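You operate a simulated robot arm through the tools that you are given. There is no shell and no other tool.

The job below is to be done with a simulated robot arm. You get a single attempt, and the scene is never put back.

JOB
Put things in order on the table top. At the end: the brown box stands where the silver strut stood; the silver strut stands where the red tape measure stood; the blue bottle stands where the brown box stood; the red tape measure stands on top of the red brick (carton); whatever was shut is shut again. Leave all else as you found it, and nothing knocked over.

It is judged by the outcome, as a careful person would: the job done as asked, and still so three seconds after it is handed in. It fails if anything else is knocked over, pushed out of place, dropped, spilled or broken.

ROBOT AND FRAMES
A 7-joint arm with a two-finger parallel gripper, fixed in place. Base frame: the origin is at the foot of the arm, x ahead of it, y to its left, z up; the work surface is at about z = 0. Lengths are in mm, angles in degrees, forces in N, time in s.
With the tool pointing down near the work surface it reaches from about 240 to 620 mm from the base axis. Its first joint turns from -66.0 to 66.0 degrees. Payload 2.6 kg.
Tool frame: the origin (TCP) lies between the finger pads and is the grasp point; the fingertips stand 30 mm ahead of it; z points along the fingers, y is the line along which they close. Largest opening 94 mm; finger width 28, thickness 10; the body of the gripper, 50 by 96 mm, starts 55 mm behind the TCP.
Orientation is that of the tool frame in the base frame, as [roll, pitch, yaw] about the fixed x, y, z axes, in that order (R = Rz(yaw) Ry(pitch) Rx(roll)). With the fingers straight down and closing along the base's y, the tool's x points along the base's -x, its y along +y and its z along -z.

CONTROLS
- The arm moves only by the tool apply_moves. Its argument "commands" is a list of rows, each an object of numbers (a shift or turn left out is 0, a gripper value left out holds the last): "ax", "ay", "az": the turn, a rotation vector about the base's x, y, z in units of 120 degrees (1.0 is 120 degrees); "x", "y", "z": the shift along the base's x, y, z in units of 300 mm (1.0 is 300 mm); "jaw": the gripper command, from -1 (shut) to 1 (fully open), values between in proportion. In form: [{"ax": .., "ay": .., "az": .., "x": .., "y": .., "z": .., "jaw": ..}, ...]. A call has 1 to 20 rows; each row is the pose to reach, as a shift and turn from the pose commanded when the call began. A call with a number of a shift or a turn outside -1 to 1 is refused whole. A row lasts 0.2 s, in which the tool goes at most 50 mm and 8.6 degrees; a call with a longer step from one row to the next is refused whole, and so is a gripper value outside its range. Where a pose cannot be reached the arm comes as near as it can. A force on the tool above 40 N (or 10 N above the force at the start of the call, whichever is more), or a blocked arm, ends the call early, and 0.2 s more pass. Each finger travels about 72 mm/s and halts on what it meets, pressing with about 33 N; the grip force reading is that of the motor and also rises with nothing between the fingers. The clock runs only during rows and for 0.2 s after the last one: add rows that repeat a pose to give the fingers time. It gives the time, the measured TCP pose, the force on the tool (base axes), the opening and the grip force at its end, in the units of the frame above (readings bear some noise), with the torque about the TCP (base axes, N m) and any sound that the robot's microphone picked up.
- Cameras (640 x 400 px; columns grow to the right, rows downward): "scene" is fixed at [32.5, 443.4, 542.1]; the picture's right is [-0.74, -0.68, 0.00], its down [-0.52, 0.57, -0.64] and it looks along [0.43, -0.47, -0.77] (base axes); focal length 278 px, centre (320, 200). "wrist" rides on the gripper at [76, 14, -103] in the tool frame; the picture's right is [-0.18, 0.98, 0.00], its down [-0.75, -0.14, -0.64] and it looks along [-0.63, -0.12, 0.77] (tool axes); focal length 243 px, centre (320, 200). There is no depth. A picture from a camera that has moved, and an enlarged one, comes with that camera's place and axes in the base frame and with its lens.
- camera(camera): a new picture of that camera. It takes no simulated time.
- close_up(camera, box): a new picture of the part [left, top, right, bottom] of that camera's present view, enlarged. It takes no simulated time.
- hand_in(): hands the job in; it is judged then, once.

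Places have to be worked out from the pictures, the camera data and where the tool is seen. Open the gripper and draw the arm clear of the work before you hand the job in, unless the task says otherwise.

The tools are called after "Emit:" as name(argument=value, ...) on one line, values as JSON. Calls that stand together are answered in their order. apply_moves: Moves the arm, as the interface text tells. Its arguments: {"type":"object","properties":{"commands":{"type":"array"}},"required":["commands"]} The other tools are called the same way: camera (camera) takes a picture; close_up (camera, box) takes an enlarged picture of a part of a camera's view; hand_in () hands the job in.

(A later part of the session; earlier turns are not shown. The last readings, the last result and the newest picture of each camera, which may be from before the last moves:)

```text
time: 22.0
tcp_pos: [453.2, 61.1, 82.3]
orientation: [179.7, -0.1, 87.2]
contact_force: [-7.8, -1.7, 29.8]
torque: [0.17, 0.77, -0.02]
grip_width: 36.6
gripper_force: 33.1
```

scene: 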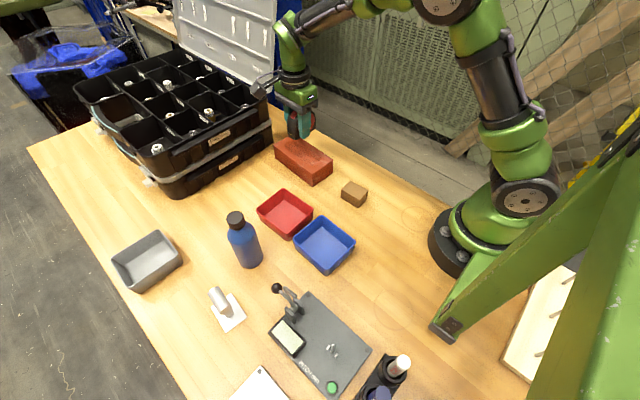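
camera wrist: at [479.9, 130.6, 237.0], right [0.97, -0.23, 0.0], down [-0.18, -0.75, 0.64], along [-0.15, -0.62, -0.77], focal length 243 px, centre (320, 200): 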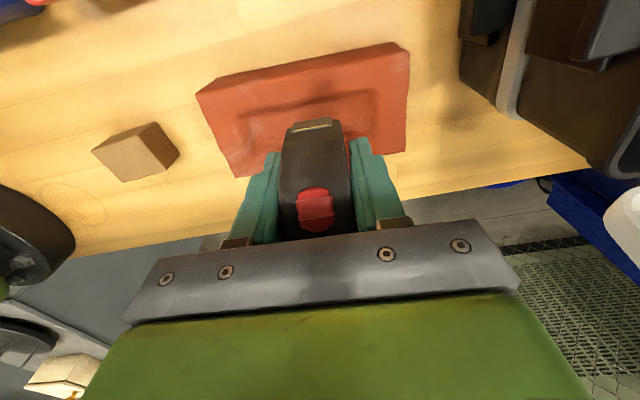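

Contact with the brick is made at about z=82 (force now 30 N). I back off about 2 mm to relieve the pressing before releasing.

Emit:
apply_moves(commands=[{"z": 0.004}, {"z": 0.007}, {"z": 0.007}])

Emit:
close_up(camera="scene", box=[270, 115, 340, 185])

Emit:
close_up(camera="wrist", box=[160, 0, 460, 240])

```text
time: 22.8
tcp_pos: [451.2, 61.4, 80.8]
orientation: [180.0, 0.1, 87.2]
contact_force: [2.1, -1.0, 4.1]
torque: [0.17, 0.03, -0.04]
grip_width: 36.1
gripper_force: 32.8
```

```text
5.71 times, centred on (305, 150) of scene
camera zoom: at [32.5, 443.4, 542.2], right [-0.74, -0.68, 0.0], down [-0.52, 0.57, -0.64], along [0.43, -0.47, -0.77], focal length 1590 px, centre (406, 486)
```

zoom: 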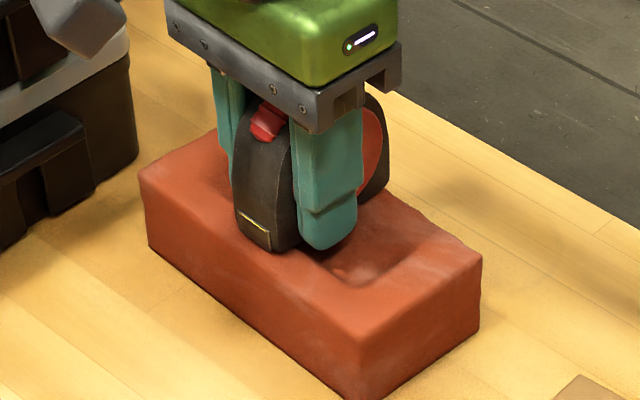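

```text
1.67 times, centred on (310, 120) of wrist
camera zoom: at [469.7, 138.1, 184.2], right [0.97, -0.23, 0.0], down [-0.18, -0.75, 0.64], along [-0.15, -0.63, -0.77], focal length 404 px, centre (337, 333)
```

zoom: 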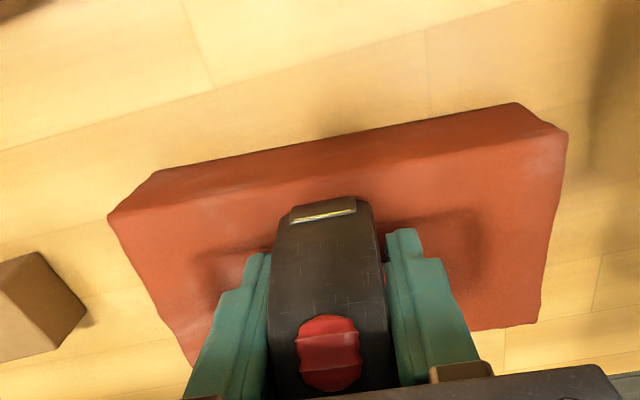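

Force is down to 4 N with the tape resting on the brick. I open the fingers gradually, then look.

Emit:
apply_moves(commands=[{"jaw": -0.25}, {"jaw": -0.2}, {"jaw": -0.15}, {"jaw": -0.1}, {"jaw": 0.0}, {"jaw": 0.2}, {"jaw": 0.2}])

Emit:
close_up(camera="scene", box=[270, 115, 340, 185])

Emit:
close_up(camera="wrist", box=[160, 0, 460, 240])

```text
time: 24.4
tcp_pos: [451.4, 61.8, 83.0]
orientation: [179.8, -0.1, 87.2]
contact_force: [-0.4, 0.0, 0.1]
torque: [0.01, 0.02, 0.0]
grip_width: 56.3
gripper_force: 0.0
```

```text
5.71 times, centred on (305, 150) of scene
camera zoom: at [32.5, 443.4, 542.1], right [-0.74, -0.68, 0.0], down [-0.52, 0.57, -0.64], along [0.43, -0.47, -0.77], focal length 1590 px, centre (406, 486)
```

zoom: 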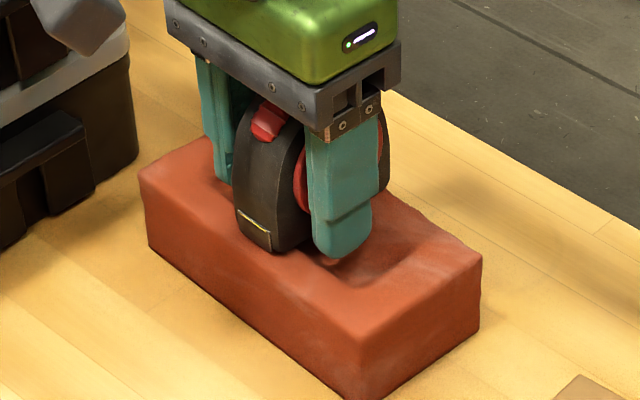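

```text
1.67 times, centred on (310, 120) of wrist
camera zoom: at [470.0, 138.1, 185.2], right [0.97, -0.23, 0.0], down [-0.18, -0.75, 0.64], along [-0.15, -0.62, -0.77], focal length 404 px, centre (337, 333)
```

zoom: 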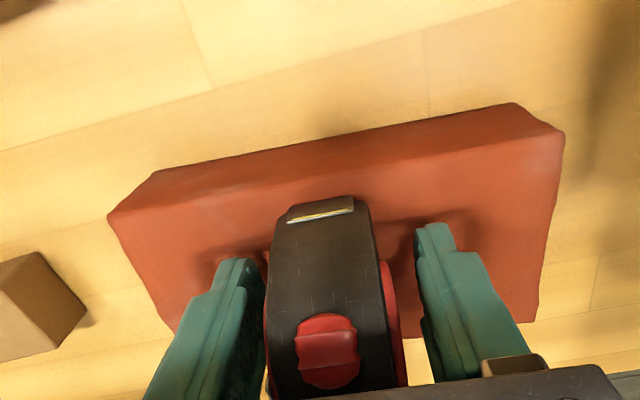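

The tape stands upright on the brick. I open fully and raise straight up.

Emit:
apply_moves(commands=[{"jaw": 0.6}, {"jaw": 1.0}, {"jaw": 1.0, "z": 0.02}, {"z": 0.08}, {"z": 0.18}, {"z": 0.3}, {"z": 0.42}, {"z": 0.5}, {"z": 0.5}])

Emit:
close_up(camera="scene", box=[250, 90, 370, 200])

Emit:
camera(camera="wrist")

```text
time: 26.4
tcp_pos: [452.1, 62.2, 232.8]
orientation: [179.9, 0.0, 87.2]
contact_force: [0.2, -0.1, -0.4]
torque: [0.0, 0.02, -0.01]
grip_width: 93.9
gripper_force: 0.0
```

```text
3.64 times, centred on (310, 145) of scene
camera zoom: at [32.5, 443.4, 542.1], right [-0.74, -0.68, 0.0], down [-0.52, 0.57, -0.64], along [0.43, -0.47, -0.77], focal length 1012 px, centre (356, 400)
```

zoom: 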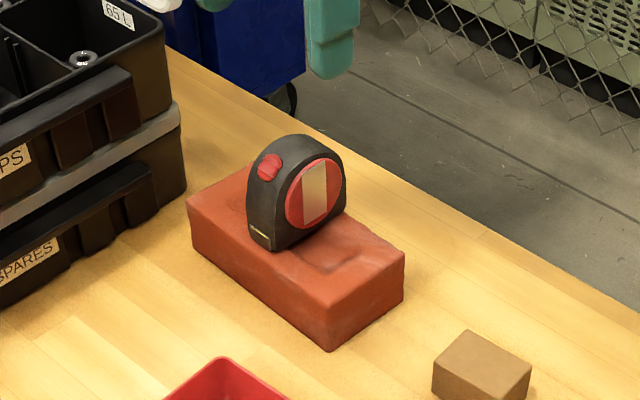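

```text
taken
camera wrist: at [469.4, 137.9, 334.7], right [0.97, -0.23, 0.0], down [-0.18, -0.75, 0.64], along [-0.15, -0.62, -0.77], focal length 243 px, centre (320, 200)
```

wrist: 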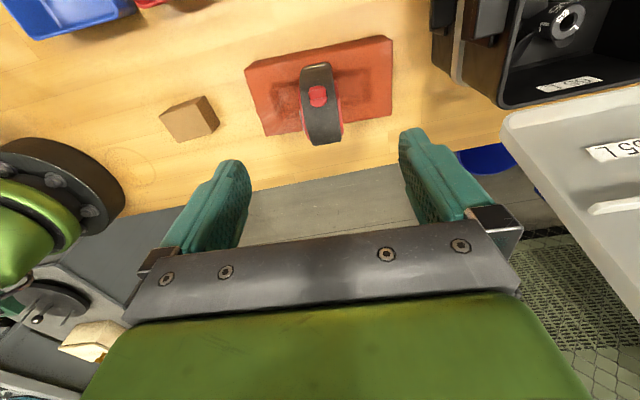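

The tape stands cleanly on the brick. Now I travel toward the strut, turning the tool back, in two calls.

Emit:
apply_moves(commands=[{"x": -0.04, "y": 0.1, "az": 0.06, "jaw": 1}, {"x": -0.08, "y": 0.2, "az": 0.12}, {"x": -0.12, "y": 0.3, "az": 0.18}, {"x": -0.16, "y": 0.4, "az": 0.24}, {"x": -0.2, "y": 0.5, "az": 0.3}, {"x": -0.24, "y": 0.6, "az": 0.36}, {"x": -0.29, "y": 0.7, "az": 0.42}, {"x": -0.34, "y": 0.79, "az": 0.48}, {"x": -0.39, "y": 0.88, "az": 0.54}, {"x": -0.45, "y": 0.97, "az": 0.6}, {"x": -0.45, "y": 0.97, "az": 0.66}, {"x": -0.45, "y": 0.97, "az": 0.715}, {"x": -0.45, "y": 0.97, "az": 0.715}])

Emit:
apply_moves(commands=[{"x": -0.06, "y": 0.07}, {"x": -0.12, "y": 0.14}, {"x": -0.18, "y": 0.21}, {"x": -0.19, "y": 0.27}, {"x": -0.19, "y": 0.27}])

Emit:
camera(camera="wrist")

Emit:
close_up(camera="wrist", box=[260, 40, 380, 140])

Emit:
camera(camera="scene")

```text
time: 29.2
tcp_pos: [316.9, 353.1, 233.0]
orientation: [179.9, 0.0, 173.0]
contact_force: [0.5, 0.3, 1.1]
torque: [-0.03, -0.01, 0.0]
grip_width: 93.9
gripper_force: 0.1
```

```text
time: 30.4
tcp_pos: [259.9, 434.4, 232.9]
orientation: [179.9, 0.0, 173.1]
contact_force: [0.0, 0.1, -1.0]
torque: [0.01, 0.0, 0.0]
grip_width: 93.9
gripper_force: 0.1
```

```text
taken
camera wrist: at [186.3, 458.0, 335.2], right [0.3, 0.95, 0.0], down [0.73, -0.23, 0.64], along [0.61, -0.19, -0.77], focal length 243 px, centre (320, 200)
```

wrist: 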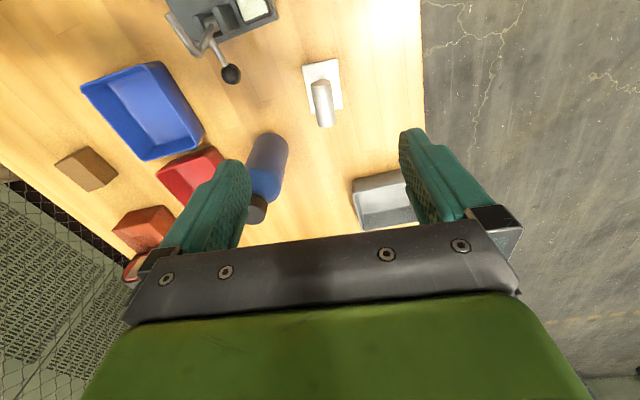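

```text
4.00 times, centred on (320, 90) of wrist
camera zoom: at [186.3, 458.0, 335.2], right [0.3, 0.95, 0.0], down [0.73, -0.23, 0.64], along [0.61, -0.19, -0.77], focal length 970 px, centre (320, 640)
```

zoom: 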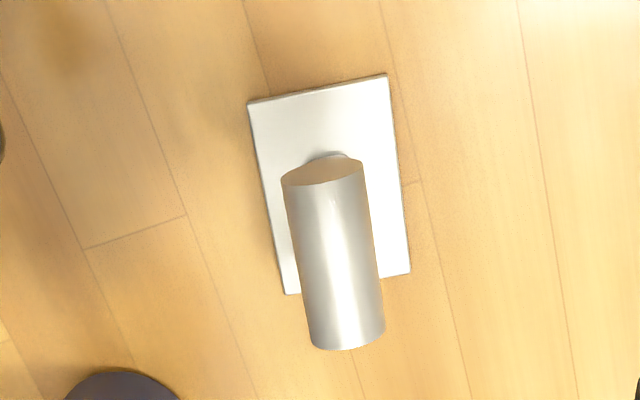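

```text
taken
```

scene: 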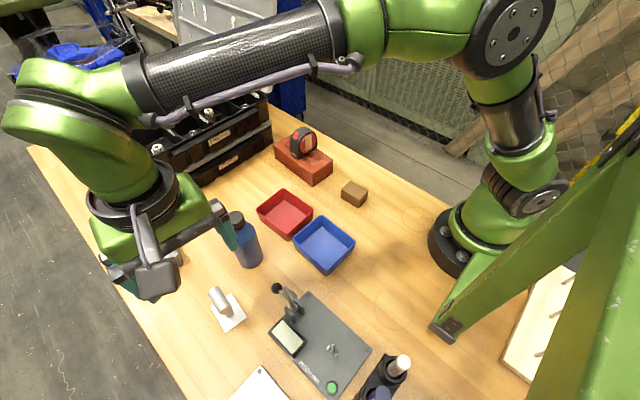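

The plate centre works out at about (272,435) with yaw -7.6°, and the cylinder lies centred above it at z≈70. I move over its centre and down to z=150 for a parallax check.

Emit:
apply_moves(commands=[{"x": 0.037, "y": 0.003, "z": -0.1, "az": -0.005, "jaw": 1}, {"x": 0.037, "y": 0.003, "z": -0.2, "az": -0.005}, {"x": 0.037, "y": 0.003, "z": -0.276, "az": -0.005}, {"x": 0.037, "y": 0.003, "z": -0.276, "az": -0.005}])

Emit:
camera(camera="wrist")

Emit:
close_up(camera="wrist", box=[260, 40, 380, 140])

Emit:
close_up(camera="scene", box=[180, 240, 300, 340])

```text
time: 31.4
tcp_pos: [271.0, 435.3, 149.9]
orientation: [179.9, -0.1, 172.4]
contact_force: [0.1, 0.3, -0.2]
torque: [0.0, -0.04, 0.0]
grip_width: 93.9
gripper_force: 0.1
```

```text
taken
camera wrist: at [198.1, 460.3, 252.5], right [0.31, 0.95, 0.0], down [0.73, -0.24, 0.64], along [0.61, -0.2, -0.77], focal length 243 px, centre (320, 200)
```

wrist: 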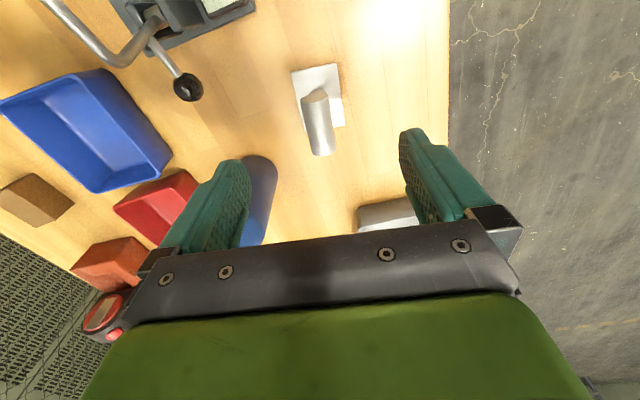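

```text
4.00 times, centred on (320, 90) of wrist
camera zoom: at [198.1, 460.3, 252.5], right [0.31, 0.95, 0.0], down [0.73, -0.24, 0.64], along [0.61, -0.2, -0.77], focal length 970 px, centre (320, 640)
```

zoom: 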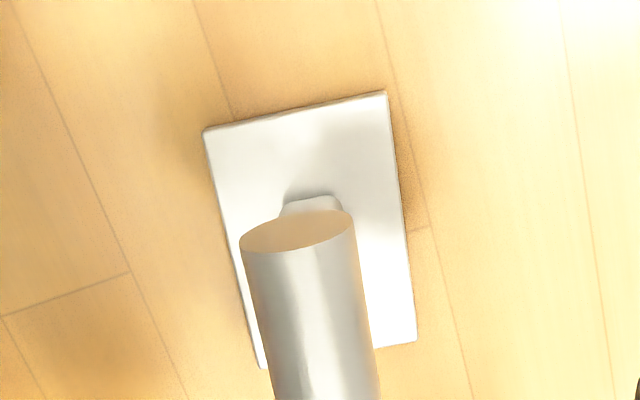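

```text
4.00 times, centred on (240, 290) of scene
camera zoom: at [32.5, 443.4, 542.1], right [-0.74, -0.68, 0.0], down [-0.52, 0.57, -0.64], along [0.43, -0.47, -0.77], focal length 1113 px, centre (640, -160)
```

zoom: 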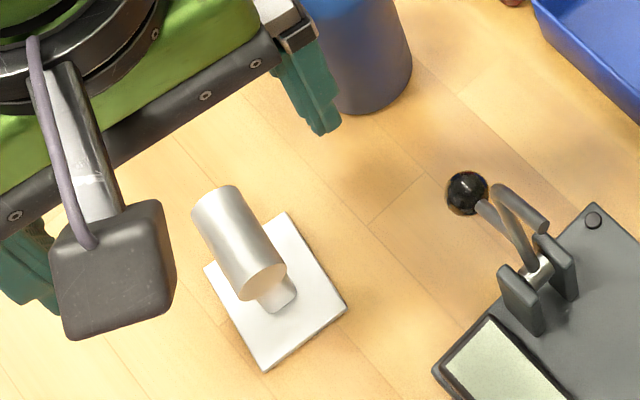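

Parallax between the two wrist views puts the cylinder's axis at z≈65 and its centre at about (272.5,435). I descend to z≈62 and check before closing.

Emit:
apply_moves(commands=[{"x": 0.005, "z": -0.1, "jaw": 1}, {"x": 0.005, "z": -0.2}, {"x": 0.005, "z": -0.27}, {"x": 0.005, "z": -0.293}, {"x": 0.005, "z": -0.293}])

Emit:
camera(camera="wrist")

Emit:
close_up(camera="scene", box=[160, 230, 300, 350])

```text
time: 32.6
tcp_pos: [273.7, 434.9, 62.1]
orientation: [179.9, 0.1, 172.4]
contact_force: [-0.6, -0.1, -0.5]
torque: [-0.05, -0.02, 0.02]
grip_width: 94.1
gripper_force: 0.0
```

```text
taken
camera wrist: at [199.9, 459.4, 164.3], right [0.31, 0.95, 0.0], down [0.73, -0.24, 0.64], along [0.61, -0.2, -0.77], focal length 243 px, centre (320, 200)
```

wrist: 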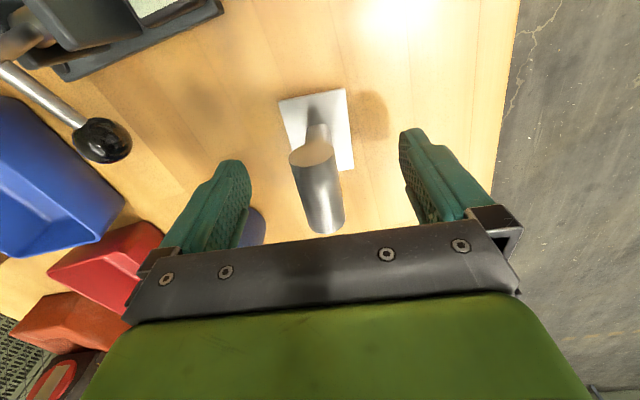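

```text
3.33 times, centred on (230, 290) of scene
camera zoom: at [32.5, 443.4, 542.1], right [-0.74, -0.68, 0.0], down [-0.52, 0.57, -0.64], along [0.43, -0.47, -0.77], focal length 927 px, centre (620, -100)
```

zoom: 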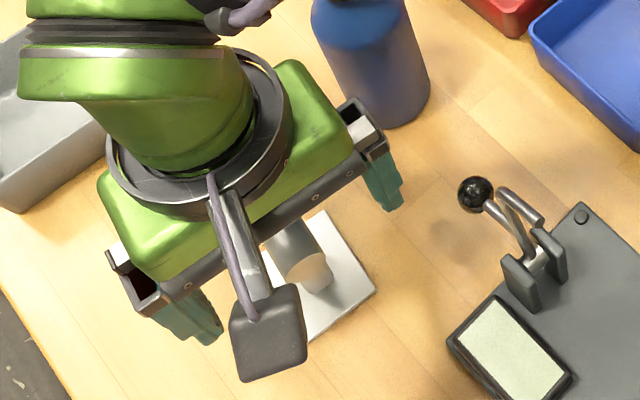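

The cylinder lies centred between the fingers at TCP height. I close the gripper on it.

Emit:
apply_moves(commands=[{"jaw": -0.3}, {"jaw": -0.3}, {"jaw": -0.4}, {"jaw": -0.5}, {"jaw": -1}, {"jaw": -1}, {"jaw": -1}])

Emit:
apply_moves(commands=[{"z": 0.007}, {"z": 0.015}, {"z": 0.025}, {"z": 0.025}, {"z": 0.025}])

Emit:
close_up(camera="scene", box=[160, 230, 300, 350])

Emit:
camera(camera="wrist")

```text
time: 34.2
tcp_pos: [272.7, 435.2, 62.7]
orientation: [180.0, -0.1, 172.4]
contact_force: [-0.6, 0.0, -0.1]
torque: [0.0, -0.02, 0.02]
grip_width: 25.5
gripper_force: 32.9
```

```text
time: 35.4
tcp_pos: [273.0, 435.7, 69.0]
orientation: [179.9, 0.0, 172.3]
contact_force: [-0.5, 0.4, -1.0]
torque: [0.04, -0.01, 0.0]
grip_width: 25.6
gripper_force: 33.4
```

```text
3.33 times, centred on (230, 290) of scene
camera zoom: at [32.5, 443.4, 542.1], right [-0.74, -0.68, 0.0], down [-0.52, 0.57, -0.64], along [0.43, -0.47, -0.77], focal length 927 px, centre (620, -100)
```

zoom: 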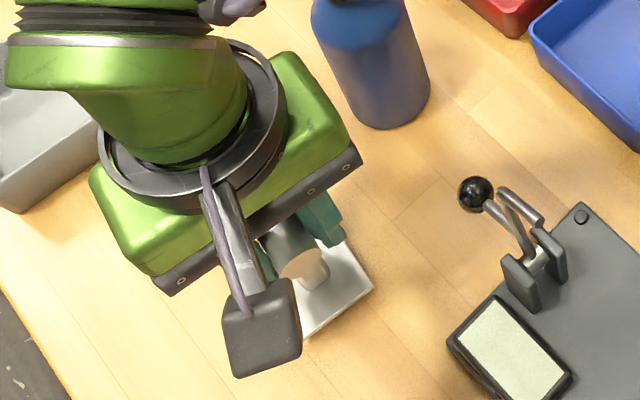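

```text
taken
camera wrist: at [199.7, 459.5, 171.9], right [0.31, 0.95, 0.0], down [0.73, -0.24, 0.64], along [0.61, -0.2, -0.77], focal length 243 px, centre (320, 200)
```

wrist: 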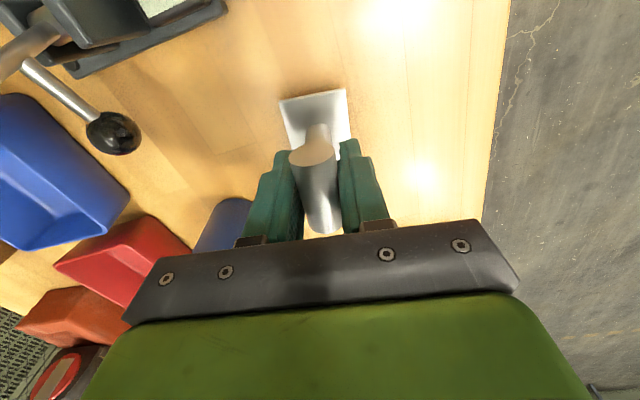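

Gripped at 25.5 mm, and the plate rises with it. I lift slowly higher to pass over the bottle's height.

Emit:
apply_moves(commands=[{"z": 0.02}, {"z": 0.05}, {"z": 0.1}, {"z": 0.16}, {"z": 0.22}, {"z": 0.28}, {"z": 0.34}, {"z": 0.4}, {"z": 0.46}, {"z": 0.52}, {"z": 0.56}, {"z": 0.58}, {"z": 0.58}])

Emit:
camera(camera="wrist")

Emit:
camera(camera="scene")

```text
time: 38.2
tcp_pos: [272.8, 435.0, 243.9]
orientation: [179.8, 0.1, 172.4]
contact_force: [0.4, 0.9, -0.6]
torque: [-0.01, 0.04, 0.03]
grip_width: 25.2
gripper_force: 33.2
```

```text
taken
camera wrist: at [199.7, 459.6, 346.2], right [0.31, 0.95, 0.0], down [0.73, -0.24, 0.64], along [0.61, -0.2, -0.77], focal length 243 px, centre (320, 200)
```

wrist: 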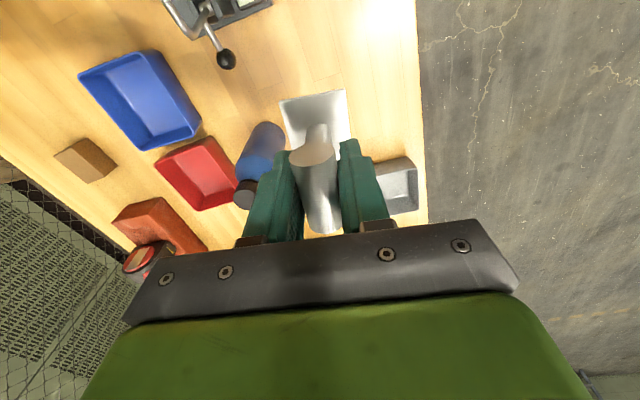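

```text
taken
```

scene: 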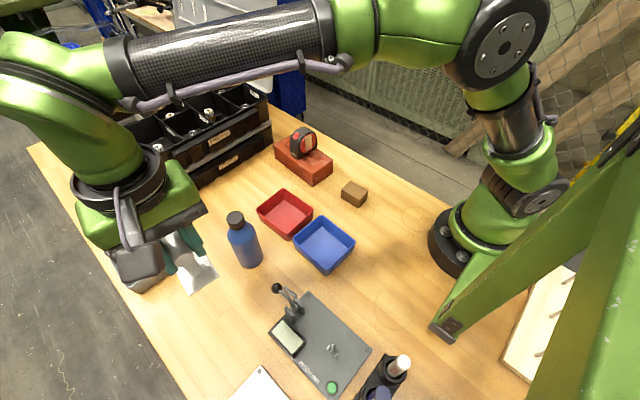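

The strut is held firmly and level. I carry it over to the tape's former spot (488,297).

Emit:
apply_moves(commands=[{"x": 0.04, "y": -0.026}, {"x": 0.11, "y": -0.07}, {"x": 0.19, "y": -0.122}, {"x": 0.27, "y": -0.173}, {"x": 0.35, "y": -0.225}, {"x": 0.43, "y": -0.276}, {"x": 0.51, "y": -0.327}, {"x": 0.59, "y": -0.378}, {"x": 0.66, "y": -0.423}, {"x": 0.705, "y": -0.452}, {"x": 0.717, "y": -0.46}, {"x": 0.717, "y": -0.46}])

Emit:
apply_moves(commands=[{"z": -0.03}, {"z": -0.09}, {"z": -0.17}, {"z": -0.25}, {"z": -0.33}, {"z": -0.41}, {"z": -0.48}, {"z": -0.53}, {"z": -0.555}, {"z": -0.565}, {"z": -0.565}])

Emit:
camera(camera="wrist")

Emit:
close_up(camera="scene", box=[150, 110, 290, 240])

```text
time: 40.8
tcp_pos: [488.5, 296.7, 243.9]
orientation: [179.8, 0.0, 172.4]
contact_force: [0.3, -0.3, 0.7]
torque: [-0.03, -0.02, 0.0]
grip_width: 25.1
gripper_force: 33.1
```

```text
time: 43.2
tcp_pos: [487.4, 297.1, 72.4]
orientation: [179.9, 0.1, 172.5]
contact_force: [-0.1, -0.5, -0.5]
torque: [0.01, -0.02, 0.02]
grip_width: 25.5
gripper_force: 33.1
```

```text
taken
camera wrist: at [414.1, 321.4, 175.8], right [0.31, 0.95, 0.0], down [0.73, -0.24, 0.64], along [0.61, -0.2, -0.77], focal length 243 px, centre (320, 200)
```

wrist: 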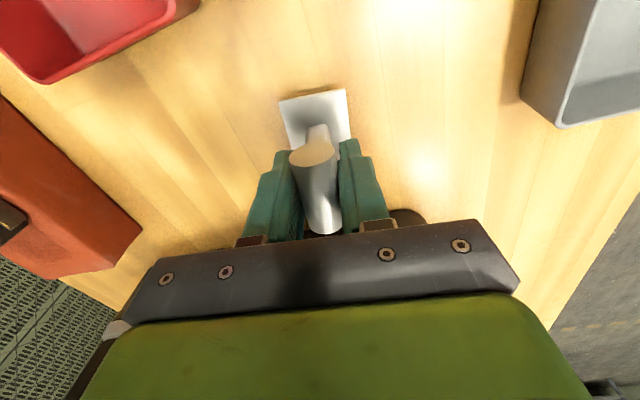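

```text
3.08 times, centred on (220, 175) of scene
camera zoom: at [32.5, 443.4, 542.1], right [-0.74, -0.68, 0.0], down [-0.52, 0.57, -0.64], along [0.43, -0.47, -0.77], focal length 856 px, centre (628, 277)
```

zoom: 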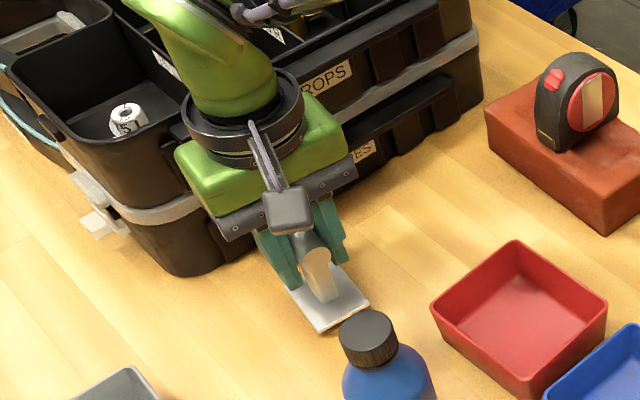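

About 10 mm left to the table. I lower in small steps watching the force.

Emit:
apply_moves(commands=[{"z": -0.008}, {"z": -0.016}, {"z": -0.023}, {"z": -0.028}, {"z": -0.028}])

Emit:
apply_moves(commands=[{"z": -0.003}, {"z": -0.006}, {"z": -0.006}])

```text
time: 44.4
tcp_pos: [486.8, 297.3, 64.3]
orientation: [179.8, -0.1, 172.4]
contact_force: [0.3, 0.7, -0.9]
torque: [0.01, -0.02, 0.02]
grip_width: 25.2
gripper_force: 33.5
```

```text
time: 45.2
tcp_pos: [487.8, 297.0, 64.1]
orientation: [179.9, 0.0, 172.4]
contact_force: [0.3, 0.2, -0.8]
torque: [0.0, -0.01, 0.0]
grip_width: 25.4
gripper_force: 32.1
```

Emit:
apply_moves(commands=[{"z": -0.003}, {"z": -0.003}])

Emit:
apply_moves(commands=[{"z": -0.003}, {"z": -0.003}])

```text
time: 45.8
tcp_pos: [487.6, 297.0, 62.3]
orientation: [179.9, 0.1, 172.4]
contact_force: [-0.2, -0.5, -0.8]
torque: [-0.01, -0.03, 0.0]
grip_width: 25.3
gripper_force: 32.6
```

```text
time: 46.4
tcp_pos: [488.8, 296.5, 61.9]
orientation: [179.8, 0.1, 172.4]
contact_force: [-0.1, 0.1, -0.5]
torque: [0.01, 0.02, 0.01]
grip_width: 25.7
gripper_force: 33.6
```

No contact force yet at z≈62, so I take another two 1 mm steps and then check.

Emit:
apply_moves(commands=[{"z": -0.003}, {"z": -0.003}])

Emit:
apply_moves(commands=[{"z": -0.003}, {"z": -0.003}])

Emit:
close_up(camera="scene", box=[190, 170, 260, 240])

Emit:
close_up(camera="wrist", box=[240, 70, 400, 250])

```text
time: 47.0
tcp_pos: [487.5, 297.6, 61.1]
orientation: [179.7, 0.0, 172.3]
contact_force: [-1.9, -2.1, 7.0]
torque: [0.07, 0.12, 0.07]
grip_width: 25.5
gripper_force: 33.1
```

```text
time: 47.6
tcp_pos: [487.4, 297.1, 62.1]
orientation: [179.7, 0.2, 172.5]
contact_force: [-4.4, -3.2, 18.3]
torque: [-0.01, 0.41, 0.03]
grip_width: 25.3
gripper_force: 33.0
```

```text
5.71 times, centred on (225, 205) of scene
camera zoom: at [32.4, 443.4, 542.2], right [-0.74, -0.68, 0.0], down [-0.52, 0.57, -0.64], along [0.43, -0.47, -0.77], focal length 1590 px, centre (863, 171)
```

zoom: 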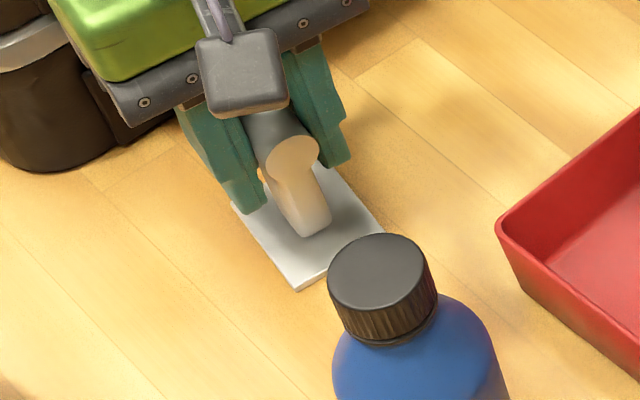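

```text
2.22 times, centred on (320, 160) of wrist
camera zoom: at [414.4, 321.5, 164.3], right [0.31, 0.95, 0.0], down [0.73, -0.24, 0.64], along [0.61, -0.2, -0.77], focal length 539 px, centre (320, 289)
```

zoom: 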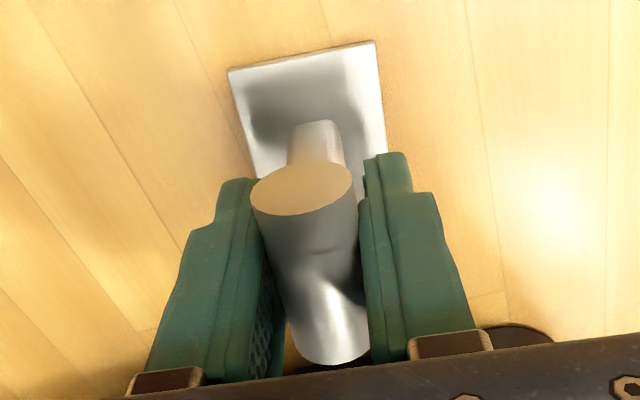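

Table contact is made (18 N). I relieve the pressure by about 1.5 mm and open gradually.

Emit:
apply_moves(commands=[{"z": 0.003}, {"z": 0.005}, {"z": 0.005}])

Emit:
apply_moves(commands=[{"jaw": -0.5}, {"jaw": -0.45}, {"jaw": -0.4}, {"jaw": -0.35}, {"jaw": -0.25}, {"jaw": -0.1}, {"jaw": 0.1}, {"jaw": 0.1}])

Emit:
close_up(camera="scene", box=[190, 170, 260, 240])

Emit:
close_up(camera="wrist", box=[240, 70, 400, 250])

```text
time: 48.4
tcp_pos: [488.4, 297.2, 61.0]
orientation: [179.9, 0.0, 172.4]
contact_force: [0.5, 2.0, 13.3]
torque: [0.06, -0.06, -0.03]
grip_width: 25.3
gripper_force: 32.9
```

```text
time: 50.2
tcp_pos: [487.9, 294.7, 61.7]
orientation: [179.8, 0.0, 172.4]
contact_force: [-0.4, -0.2, -0.2]
torque: [0.02, 0.02, -0.01]
grip_width: 51.9
gripper_force: 0.0
```

```text
5.71 times, centred on (225, 205) of scene
camera zoom: at [32.5, 443.4, 542.1], right [-0.74, -0.68, 0.0], down [-0.52, 0.57, -0.64], along [0.43, -0.47, -0.77], focal length 1590 px, centre (863, 171)
```

zoom: 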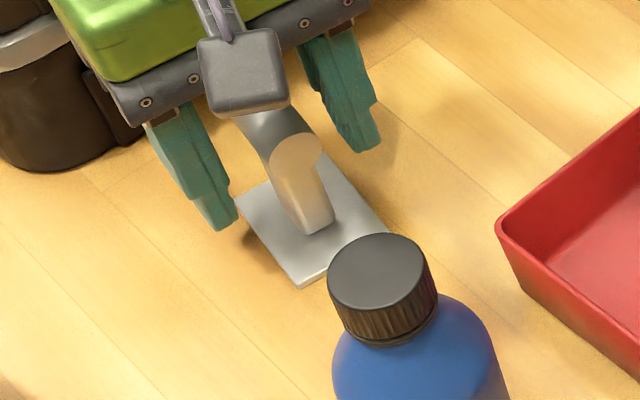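

```text
2.22 times, centred on (320, 160) of wrist
camera zoom: at [414.4, 321.1, 164.0], right [0.31, 0.95, 0.0], down [0.73, -0.24, 0.64], along [0.61, -0.2, -0.77], focal length 539 px, centre (320, 289)
```

zoom: 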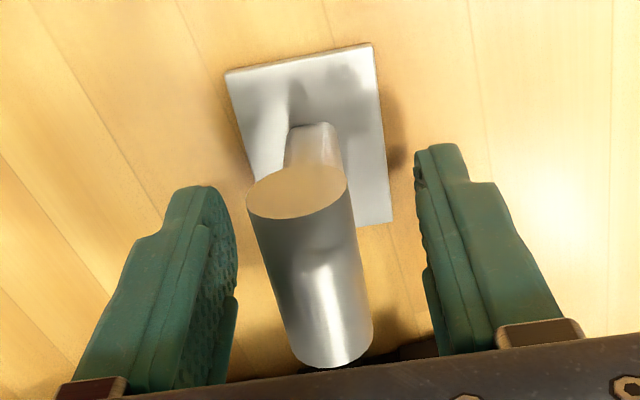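

The strut stands flat on its plate. I open fully and raise straight up.

Emit:
apply_moves(commands=[{"jaw": 0.4}, {"jaw": 1.0}, {"jaw": 1.0}, {"jaw": 1.0, "z": 0.05}, {"z": 0.14}, {"z": 0.26}, {"z": 0.38}, {"z": 0.5}, {"z": 0.58}, {"z": 0.58}])

Emit:
camera(camera="scene")

Emit:
close_up(camera="scene", box=[170, 150, 280, 250])

Emit:
close_up(camera="wrist", box=[240, 40, 400, 160])

```text
time: 52.4
tcp_pos: [488.1, 298.3, 235.2]
orientation: [180.0, 0.0, 172.4]
contact_force: [0.3, 0.2, 0.2]
torque: [-0.01, 0.01, 0.01]
grip_width: 93.8
gripper_force: 0.0
```

```text
taken
```

scene: 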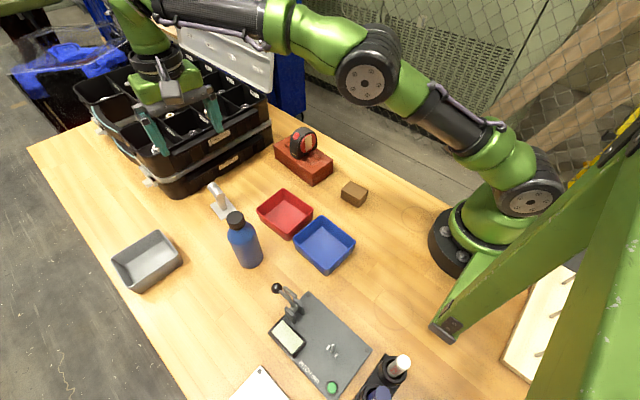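

```text
4.00 times, centred on (225, 200) of scene
camera zoom: at [32.5, 443.4, 542.1], right [-0.74, -0.68, 0.0], down [-0.52, 0.57, -0.64], along [0.43, -0.47, -0.77], focal length 1113 px, centre (700, 200)
```

zoom: 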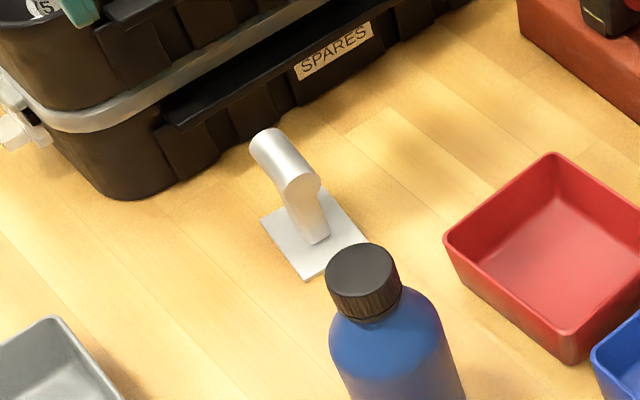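

```text
3.33 times, centred on (320, 100) of wrist
camera zoom: at [415.0, 321.5, 337.8], right [0.31, 0.95, 0.0], down [0.73, -0.24, 0.64], along [0.61, -0.2, -0.77], focal length 809 px, centre (320, 533)
```

zoom: 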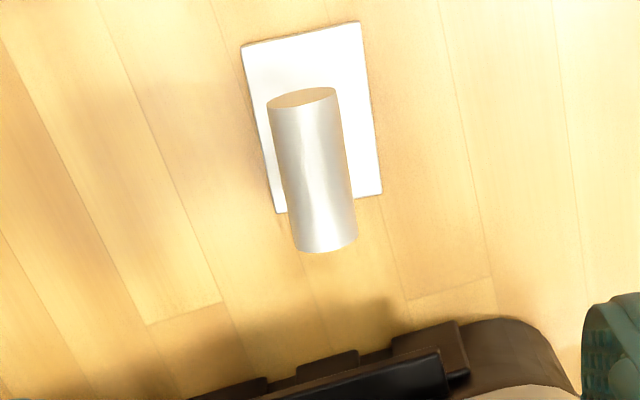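

The strut stands at about (487.6,296), right where the tape was. Next the brown box: I move above it, about (274,52).

Emit:
apply_moves(commands=[{"x": -0.05, "y": -0.06, "az": 0.01, "jaw": 1}, {"x": -0.13, "y": -0.15, "az": 0.02}, {"x": -0.21, "y": -0.24, "az": 0.03}, {"x": -0.29, "y": -0.33, "az": 0.04}, {"x": -0.37, "y": -0.42, "az": 0.05}, {"x": -0.45, "y": -0.51, "az": 0.06}, {"x": -0.53, "y": -0.6, "az": 0.07}, {"x": -0.61, "y": -0.69, "az": 0.08}, {"x": -0.68, "y": -0.77, "az": 0.08}, {"x": -0.713, "y": -0.817, "az": 0.08}, {"x": -0.713, "y": -0.817, "az": 0.08}])

Emit:
camera(camera="wrist")

Emit:
close_up(camera="wrist", box=[260, 40, 380, 140])

Emit:
camera(camera="scene")

```text
time: 54.8
tcp_pos: [274.0, 51.5, 235.6]
orientation: [179.9, 0.0, -178.1]
contact_force: [0.4, 0.3, 0.1]
torque: [0.03, 0.02, 0.02]
grip_width: 94.1
gripper_force: 0.0
```

```text
taken
camera wrist: at [197.1, 63.2, 338.1], right [0.15, 0.99, 0.0], down [0.76, -0.12, 0.64], along [0.63, -0.09, -0.77], focal length 243 px, centre (320, 200)
```

wrist: 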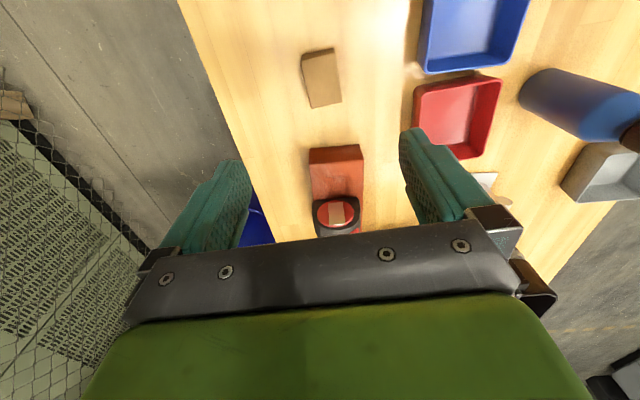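

```text
4.00 times, centred on (320, 90) of wrist
camera zoom: at [197.1, 63.2, 338.1], right [0.15, 0.99, 0.0], down [0.76, -0.12, 0.64], along [0.63, -0.09, -0.77], focal length 970 px, centre (320, 640)
```

zoom: 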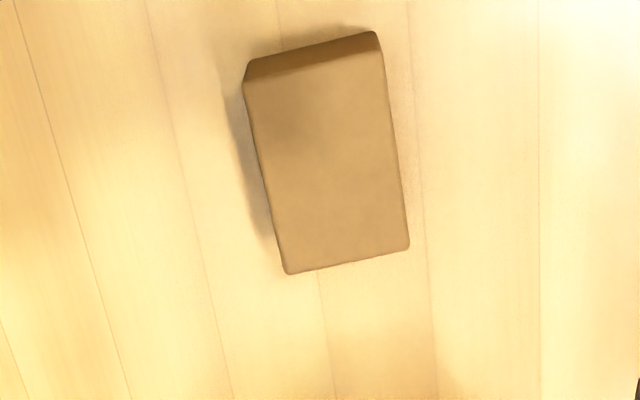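

```text
taken
```

scene: 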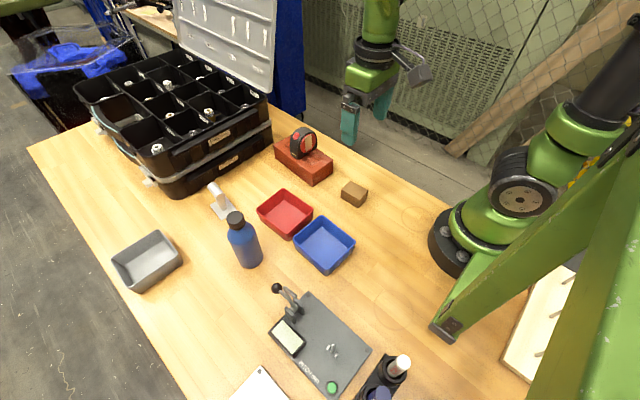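

The box centre is at about (271.4,54.7), yaw +2.5°, 52 x 38 mm. I descend over it to z≈34.

Emit:
apply_moves(commands=[{"x": -0.0087, "y": 0.0107, "z": -0.12, "az": 0.005, "jaw": 1}, {"x": -0.0087, "y": 0.0107, "z": -0.26, "az": 0.005}, {"x": -0.0087, "y": 0.0107, "z": -0.4, "az": 0.005}, {"x": -0.0087, "y": 0.0107, "z": -0.53, "az": 0.005}, {"x": -0.0087, "y": 0.0107, "z": -0.62, "az": 0.005}, {"x": -0.0087, "y": 0.0107, "z": -0.66, "az": 0.005}, {"x": -0.0087, "y": 0.0107, "z": -0.672, "az": 0.005}, {"x": -0.0087, "y": 0.0107, "z": -0.672, "az": 0.005}])

Emit:
camera(camera="wrist")

Emit:
close_up(camera="scene", box=[290, 120, 420, 240])

```text
time: 56.6
tcp_pos: [271.1, 53.9, 33.8]
orientation: [179.9, 0.0, -177.4]
contact_force: [-0.3, 0.5, 0.2]
torque: [0.01, 0.01, -0.02]
grip_width: 93.9
gripper_force: 0.1
```

```text
taken
camera wrist: at [194.5, 65.9, 136.2], right [0.14, 0.99, 0.0], down [0.76, -0.11, 0.64], along [0.64, -0.09, -0.77], focal length 243 px, centre (320, 200)
```

wrist: 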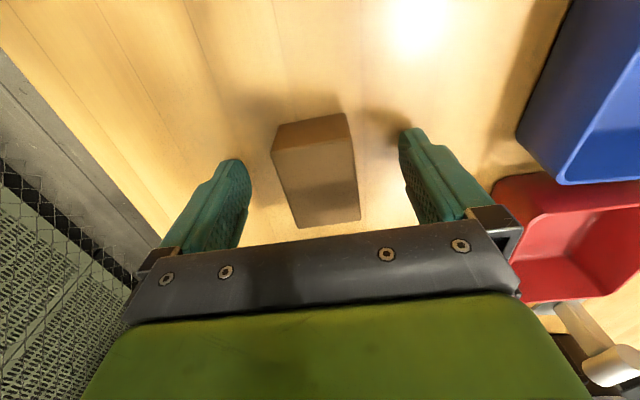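

```text
3.33 times, centred on (355, 180) of scene
camera zoom: at [32.5, 443.4, 542.1], right [-0.74, -0.68, 0.0], down [-0.52, 0.57, -0.64], along [0.43, -0.47, -0.77], focal length 927 px, centre (203, 267)
```

zoom: 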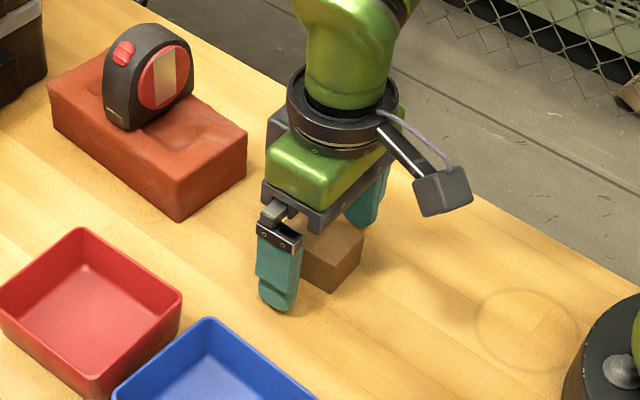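

The box sits between the fingers. I close and make a small slow lift.

Emit:
apply_moves(commands=[{"jaw": 0.0}, {"jaw": -0.1}, {"jaw": -0.3}, {"jaw": -1}, {"jaw": -1}, {"jaw": -1}])

Emit:
apply_moves(commands=[{"z": 0.007}, {"z": 0.015}, {"z": 0.03}, {"z": 0.04}, {"z": 0.04}])

Emit:
close_up(camera="scene", box=[290, 120, 420, 240])

Emit:
camera(camera="wrist")

```text
time: 58.0
tcp_pos: [270.9, 56.0, 34.1]
orientation: [179.9, -0.1, -177.3]
contact_force: [0.6, 0.7, 0.3]
torque: [-0.05, -0.02, -0.01]
grip_width: 43.7
gripper_force: 33.0
```

```text
time: 59.2
tcp_pos: [271.5, 55.2, 46.6]
orientation: [179.9, 0.0, -177.4]
contact_force: [-0.2, -0.3, -0.8]
torque: [-0.01, 0.02, -0.01]
grip_width: 43.5
gripper_force: 33.7
```

```text
3.33 times, centred on (355, 180) of scene
camera zoom: at [32.5, 443.4, 542.1], right [-0.74, -0.68, 0.0], down [-0.52, 0.57, -0.64], along [0.43, -0.47, -0.77], focal length 927 px, centre (203, 267)
```

zoom: 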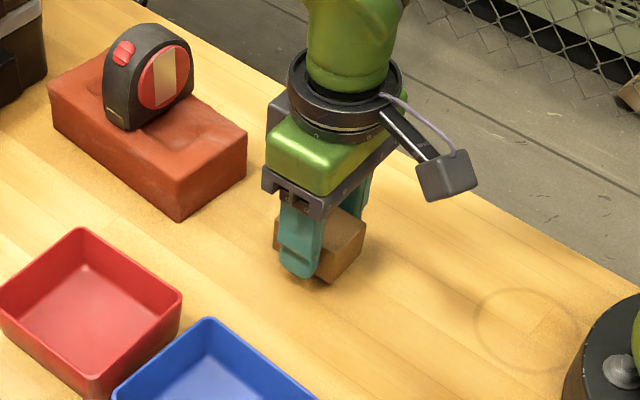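

```text
taken
camera wrist: at [194.9, 65.8, 148.9], right [0.14, 0.99, 0.0], down [0.76, -0.11, 0.64], along [0.64, -0.09, -0.77], focal length 243 px, centre (320, 200)
```

wrist: 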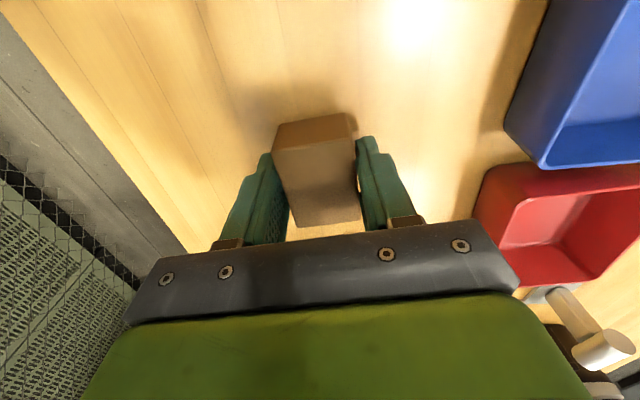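

The box is gripped (43.6 mm) and lifting. I raise it above the bottle's height before crossing over.

Emit:
apply_moves(commands=[{"z": 0.02}, {"z": 0.06}, {"z": 0.12}, {"z": 0.19}, {"z": 0.26}, {"z": 0.33}, {"z": 0.4}, {"z": 0.47}, {"z": 0.52}, {"z": 0.545}, {"z": 0.545}])

Emit:
apply_moves(commands=[{"y": 0.03}, {"y": 0.09}, {"y": 0.17}, {"y": 0.26}, {"y": 0.35}, {"y": 0.44}, {"y": 0.53}, {"y": 0.62}, {"y": 0.71}, {"y": 0.8}, {"y": 0.87}, {"y": 0.9}, {"y": 0.9}])

Emit:
camera(camera="scene")

```text
time: 61.6
tcp_pos: [270.8, 54.2, 209.7]
orientation: [179.8, 0.1, -177.4]
contact_force: [0.0, -0.2, 0.1]
torque: [0.02, 0.0, 0.0]
grip_width: 43.5
gripper_force: 33.5
```

```text
time: 64.4
tcp_pos: [270.8, 324.6, 209.5]
orientation: [179.8, 0.0, -177.5]
contact_force: [0.2, 0.3, -0.2]
torque: [-0.01, -0.01, 0.02]
grip_width: 43.7
gripper_force: 33.4
```

```text
taken
```

scene: 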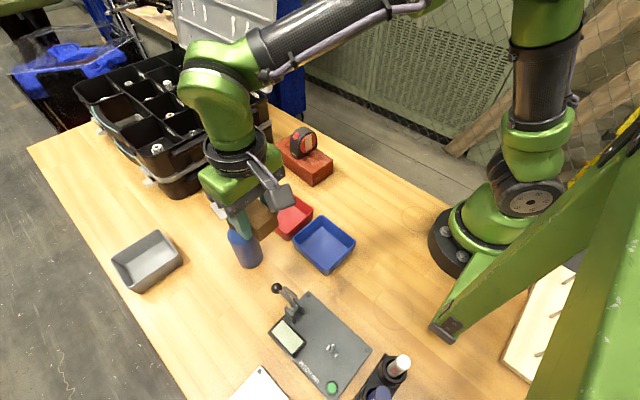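

Halfway across and held. I continue to (272,435) and then lower to just above the table.

Emit:
apply_moves(commands=[{"y": 0.03}, {"y": 0.1, "x": 0.002}, {"y": 0.19, "x": 0.003}, {"y": 0.28, "x": 0.004}, {"y": 0.35, "x": 0.004}, {"y": 0.368, "x": 0.004}, {"y": 0.368, "x": 0.004}])

Emit:
apply_moves(commands=[{"z": -0.03}, {"z": -0.09}, {"z": -0.17}, {"z": -0.25}, {"z": -0.33}, {"z": -0.41}, {"z": -0.48}, {"z": -0.53}, {"z": -0.553}, {"z": -0.553}])

Emit:
camera(camera="wrist")

Emit:
close_up(camera="scene", box=[160, 220, 300, 350])

```text
time: 66.0
tcp_pos: [271.1, 436.6, 209.4]
orientation: [179.9, 0.0, -177.4]
contact_force: [0.0, -0.1, -1.0]
torque: [-0.02, -0.01, -0.02]
grip_width: 43.5
gripper_force: 33.0
```

```text
time: 68.2
tcp_pos: [272.1, 435.1, 43.1]
orientation: [179.9, 0.1, -177.4]
contact_force: [0.0, 0.0, -0.3]
torque: [0.03, 0.02, 0.0]
grip_width: 43.7
gripper_force: 33.7
```

```text
taken
camera wrist: at [195.9, 446.2, 146.1], right [0.14, 0.99, 0.0], down [0.76, -0.11, 0.64], along [0.64, -0.09, -0.77], focal length 243 px, centre (320, 200)
```

wrist: 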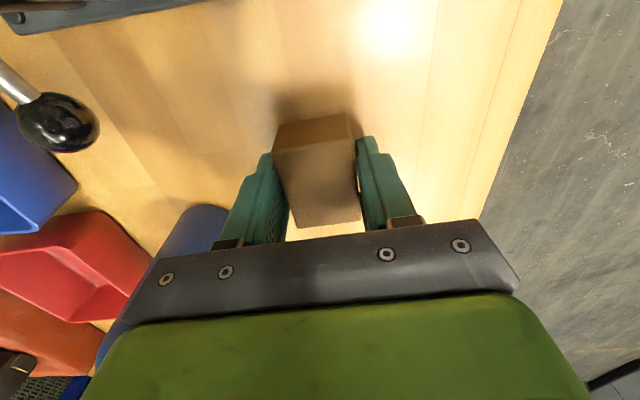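

```text
3.08 times, centred on (230, 285) of scene
camera zoom: at [32.5, 443.4, 542.1], right [-0.74, -0.68, 0.0], down [-0.52, 0.57, -0.64], along [0.43, -0.47, -0.77], focal length 856 px, centre (597, -62)
```

zoom: 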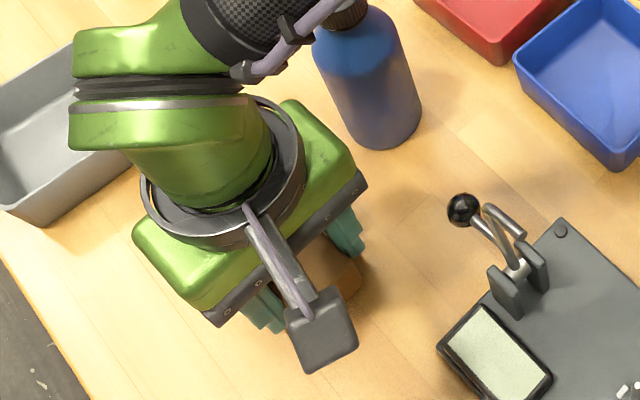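

Nine millimetres left. I lower in small steps.

Emit:
apply_moves(commands=[{"z": -0.008}, {"z": -0.016}, {"z": -0.022}, {"z": -0.026}, {"z": -0.026}])

Emit:
apply_moves(commands=[{"z": -0.003}, {"z": -0.003}])

Emit:
apply_moves(commands=[{"z": -0.003}, {"z": -0.003}])

```text
time: 69.4
tcp_pos: [273.2, 435.5, 37.1]
orientation: [179.9, 0.0, -177.4]
contact_force: [0.5, 0.6, -0.3]
torque: [-0.02, 0.03, 0.0]
grip_width: 43.7
gripper_force: 33.0
```

```text
time: 70.0
tcp_pos: [272.7, 435.4, 35.6]
orientation: [179.9, -0.1, -177.4]
contact_force: [0.0, -0.1, -0.6]
torque: [0.01, 0.03, 0.02]
grip_width: 43.4
gripper_force: 33.6
```

```text
time: 70.6
tcp_pos: [272.8, 435.9, 33.6]
orientation: [179.8, 0.0, -177.4]
contact_force: [-1.3, 0.6, -0.8]
torque: [-0.02, -0.04, -0.02]
grip_width: 43.7
gripper_force: 33.0
```

Emit:
apply_moves(commands=[{"z": -0.003}, {"z": -0.003}])

```text
time: 71.2
tcp_pos: [273.0, 435.6, 34.6]
orientation: [179.8, 0.1, -177.4]
contact_force: [-1.4, -2.9, 7.9]
torque: [-0.14, 0.05, -0.05]
grip_width: 43.6
gripper_force: 33.0
```

Contact with the table (8 N). I release gradually and check.

Emit:
apply_moves(commands=[{"jaw": -0.1}, {"jaw": -0.06}, {"jaw": -0.02}, {"jaw": 0.05}, {"jaw": 0.15}, {"jaw": 0.4}, {"jaw": 1}, {"jaw": 1}, {"jaw": 1}])

Emit:
camera(camera="wrist")

Emit:
close_up(camera="scene", box=[160, 220, 300, 350])

```text
time: 73.2
tcp_pos: [271.7, 434.9, 33.2]
orientation: [180.0, 0.0, -177.4]
contact_force: [0.3, -0.2, 0.0]
torque: [-0.02, -0.06, -0.01]
grip_width: 93.8
gripper_force: 0.0
```

```text
taken
camera wrist: at [195.9, 446.5, 135.7], right [0.14, 0.99, 0.0], down [0.76, -0.11, 0.64], along [0.64, -0.09, -0.77], focal length 243 px, centre (320, 200)
```

wrist: 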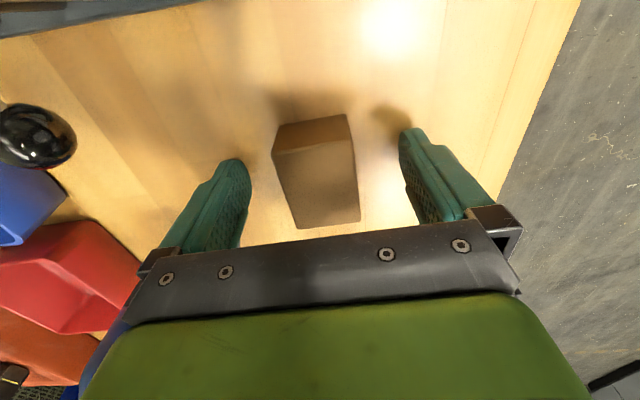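

```text
3.08 times, centred on (230, 285) of scene
camera zoom: at [32.5, 443.4, 542.1], right [-0.74, -0.68, 0.0], down [-0.52, 0.57, -0.64], along [0.43, -0.47, -0.77], focal length 856 px, centre (597, -62)
```

zoom: 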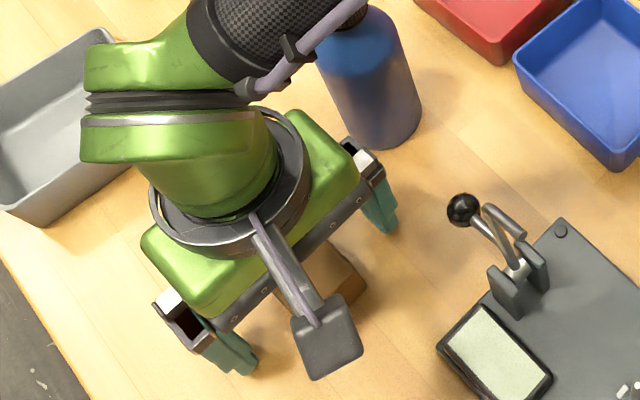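

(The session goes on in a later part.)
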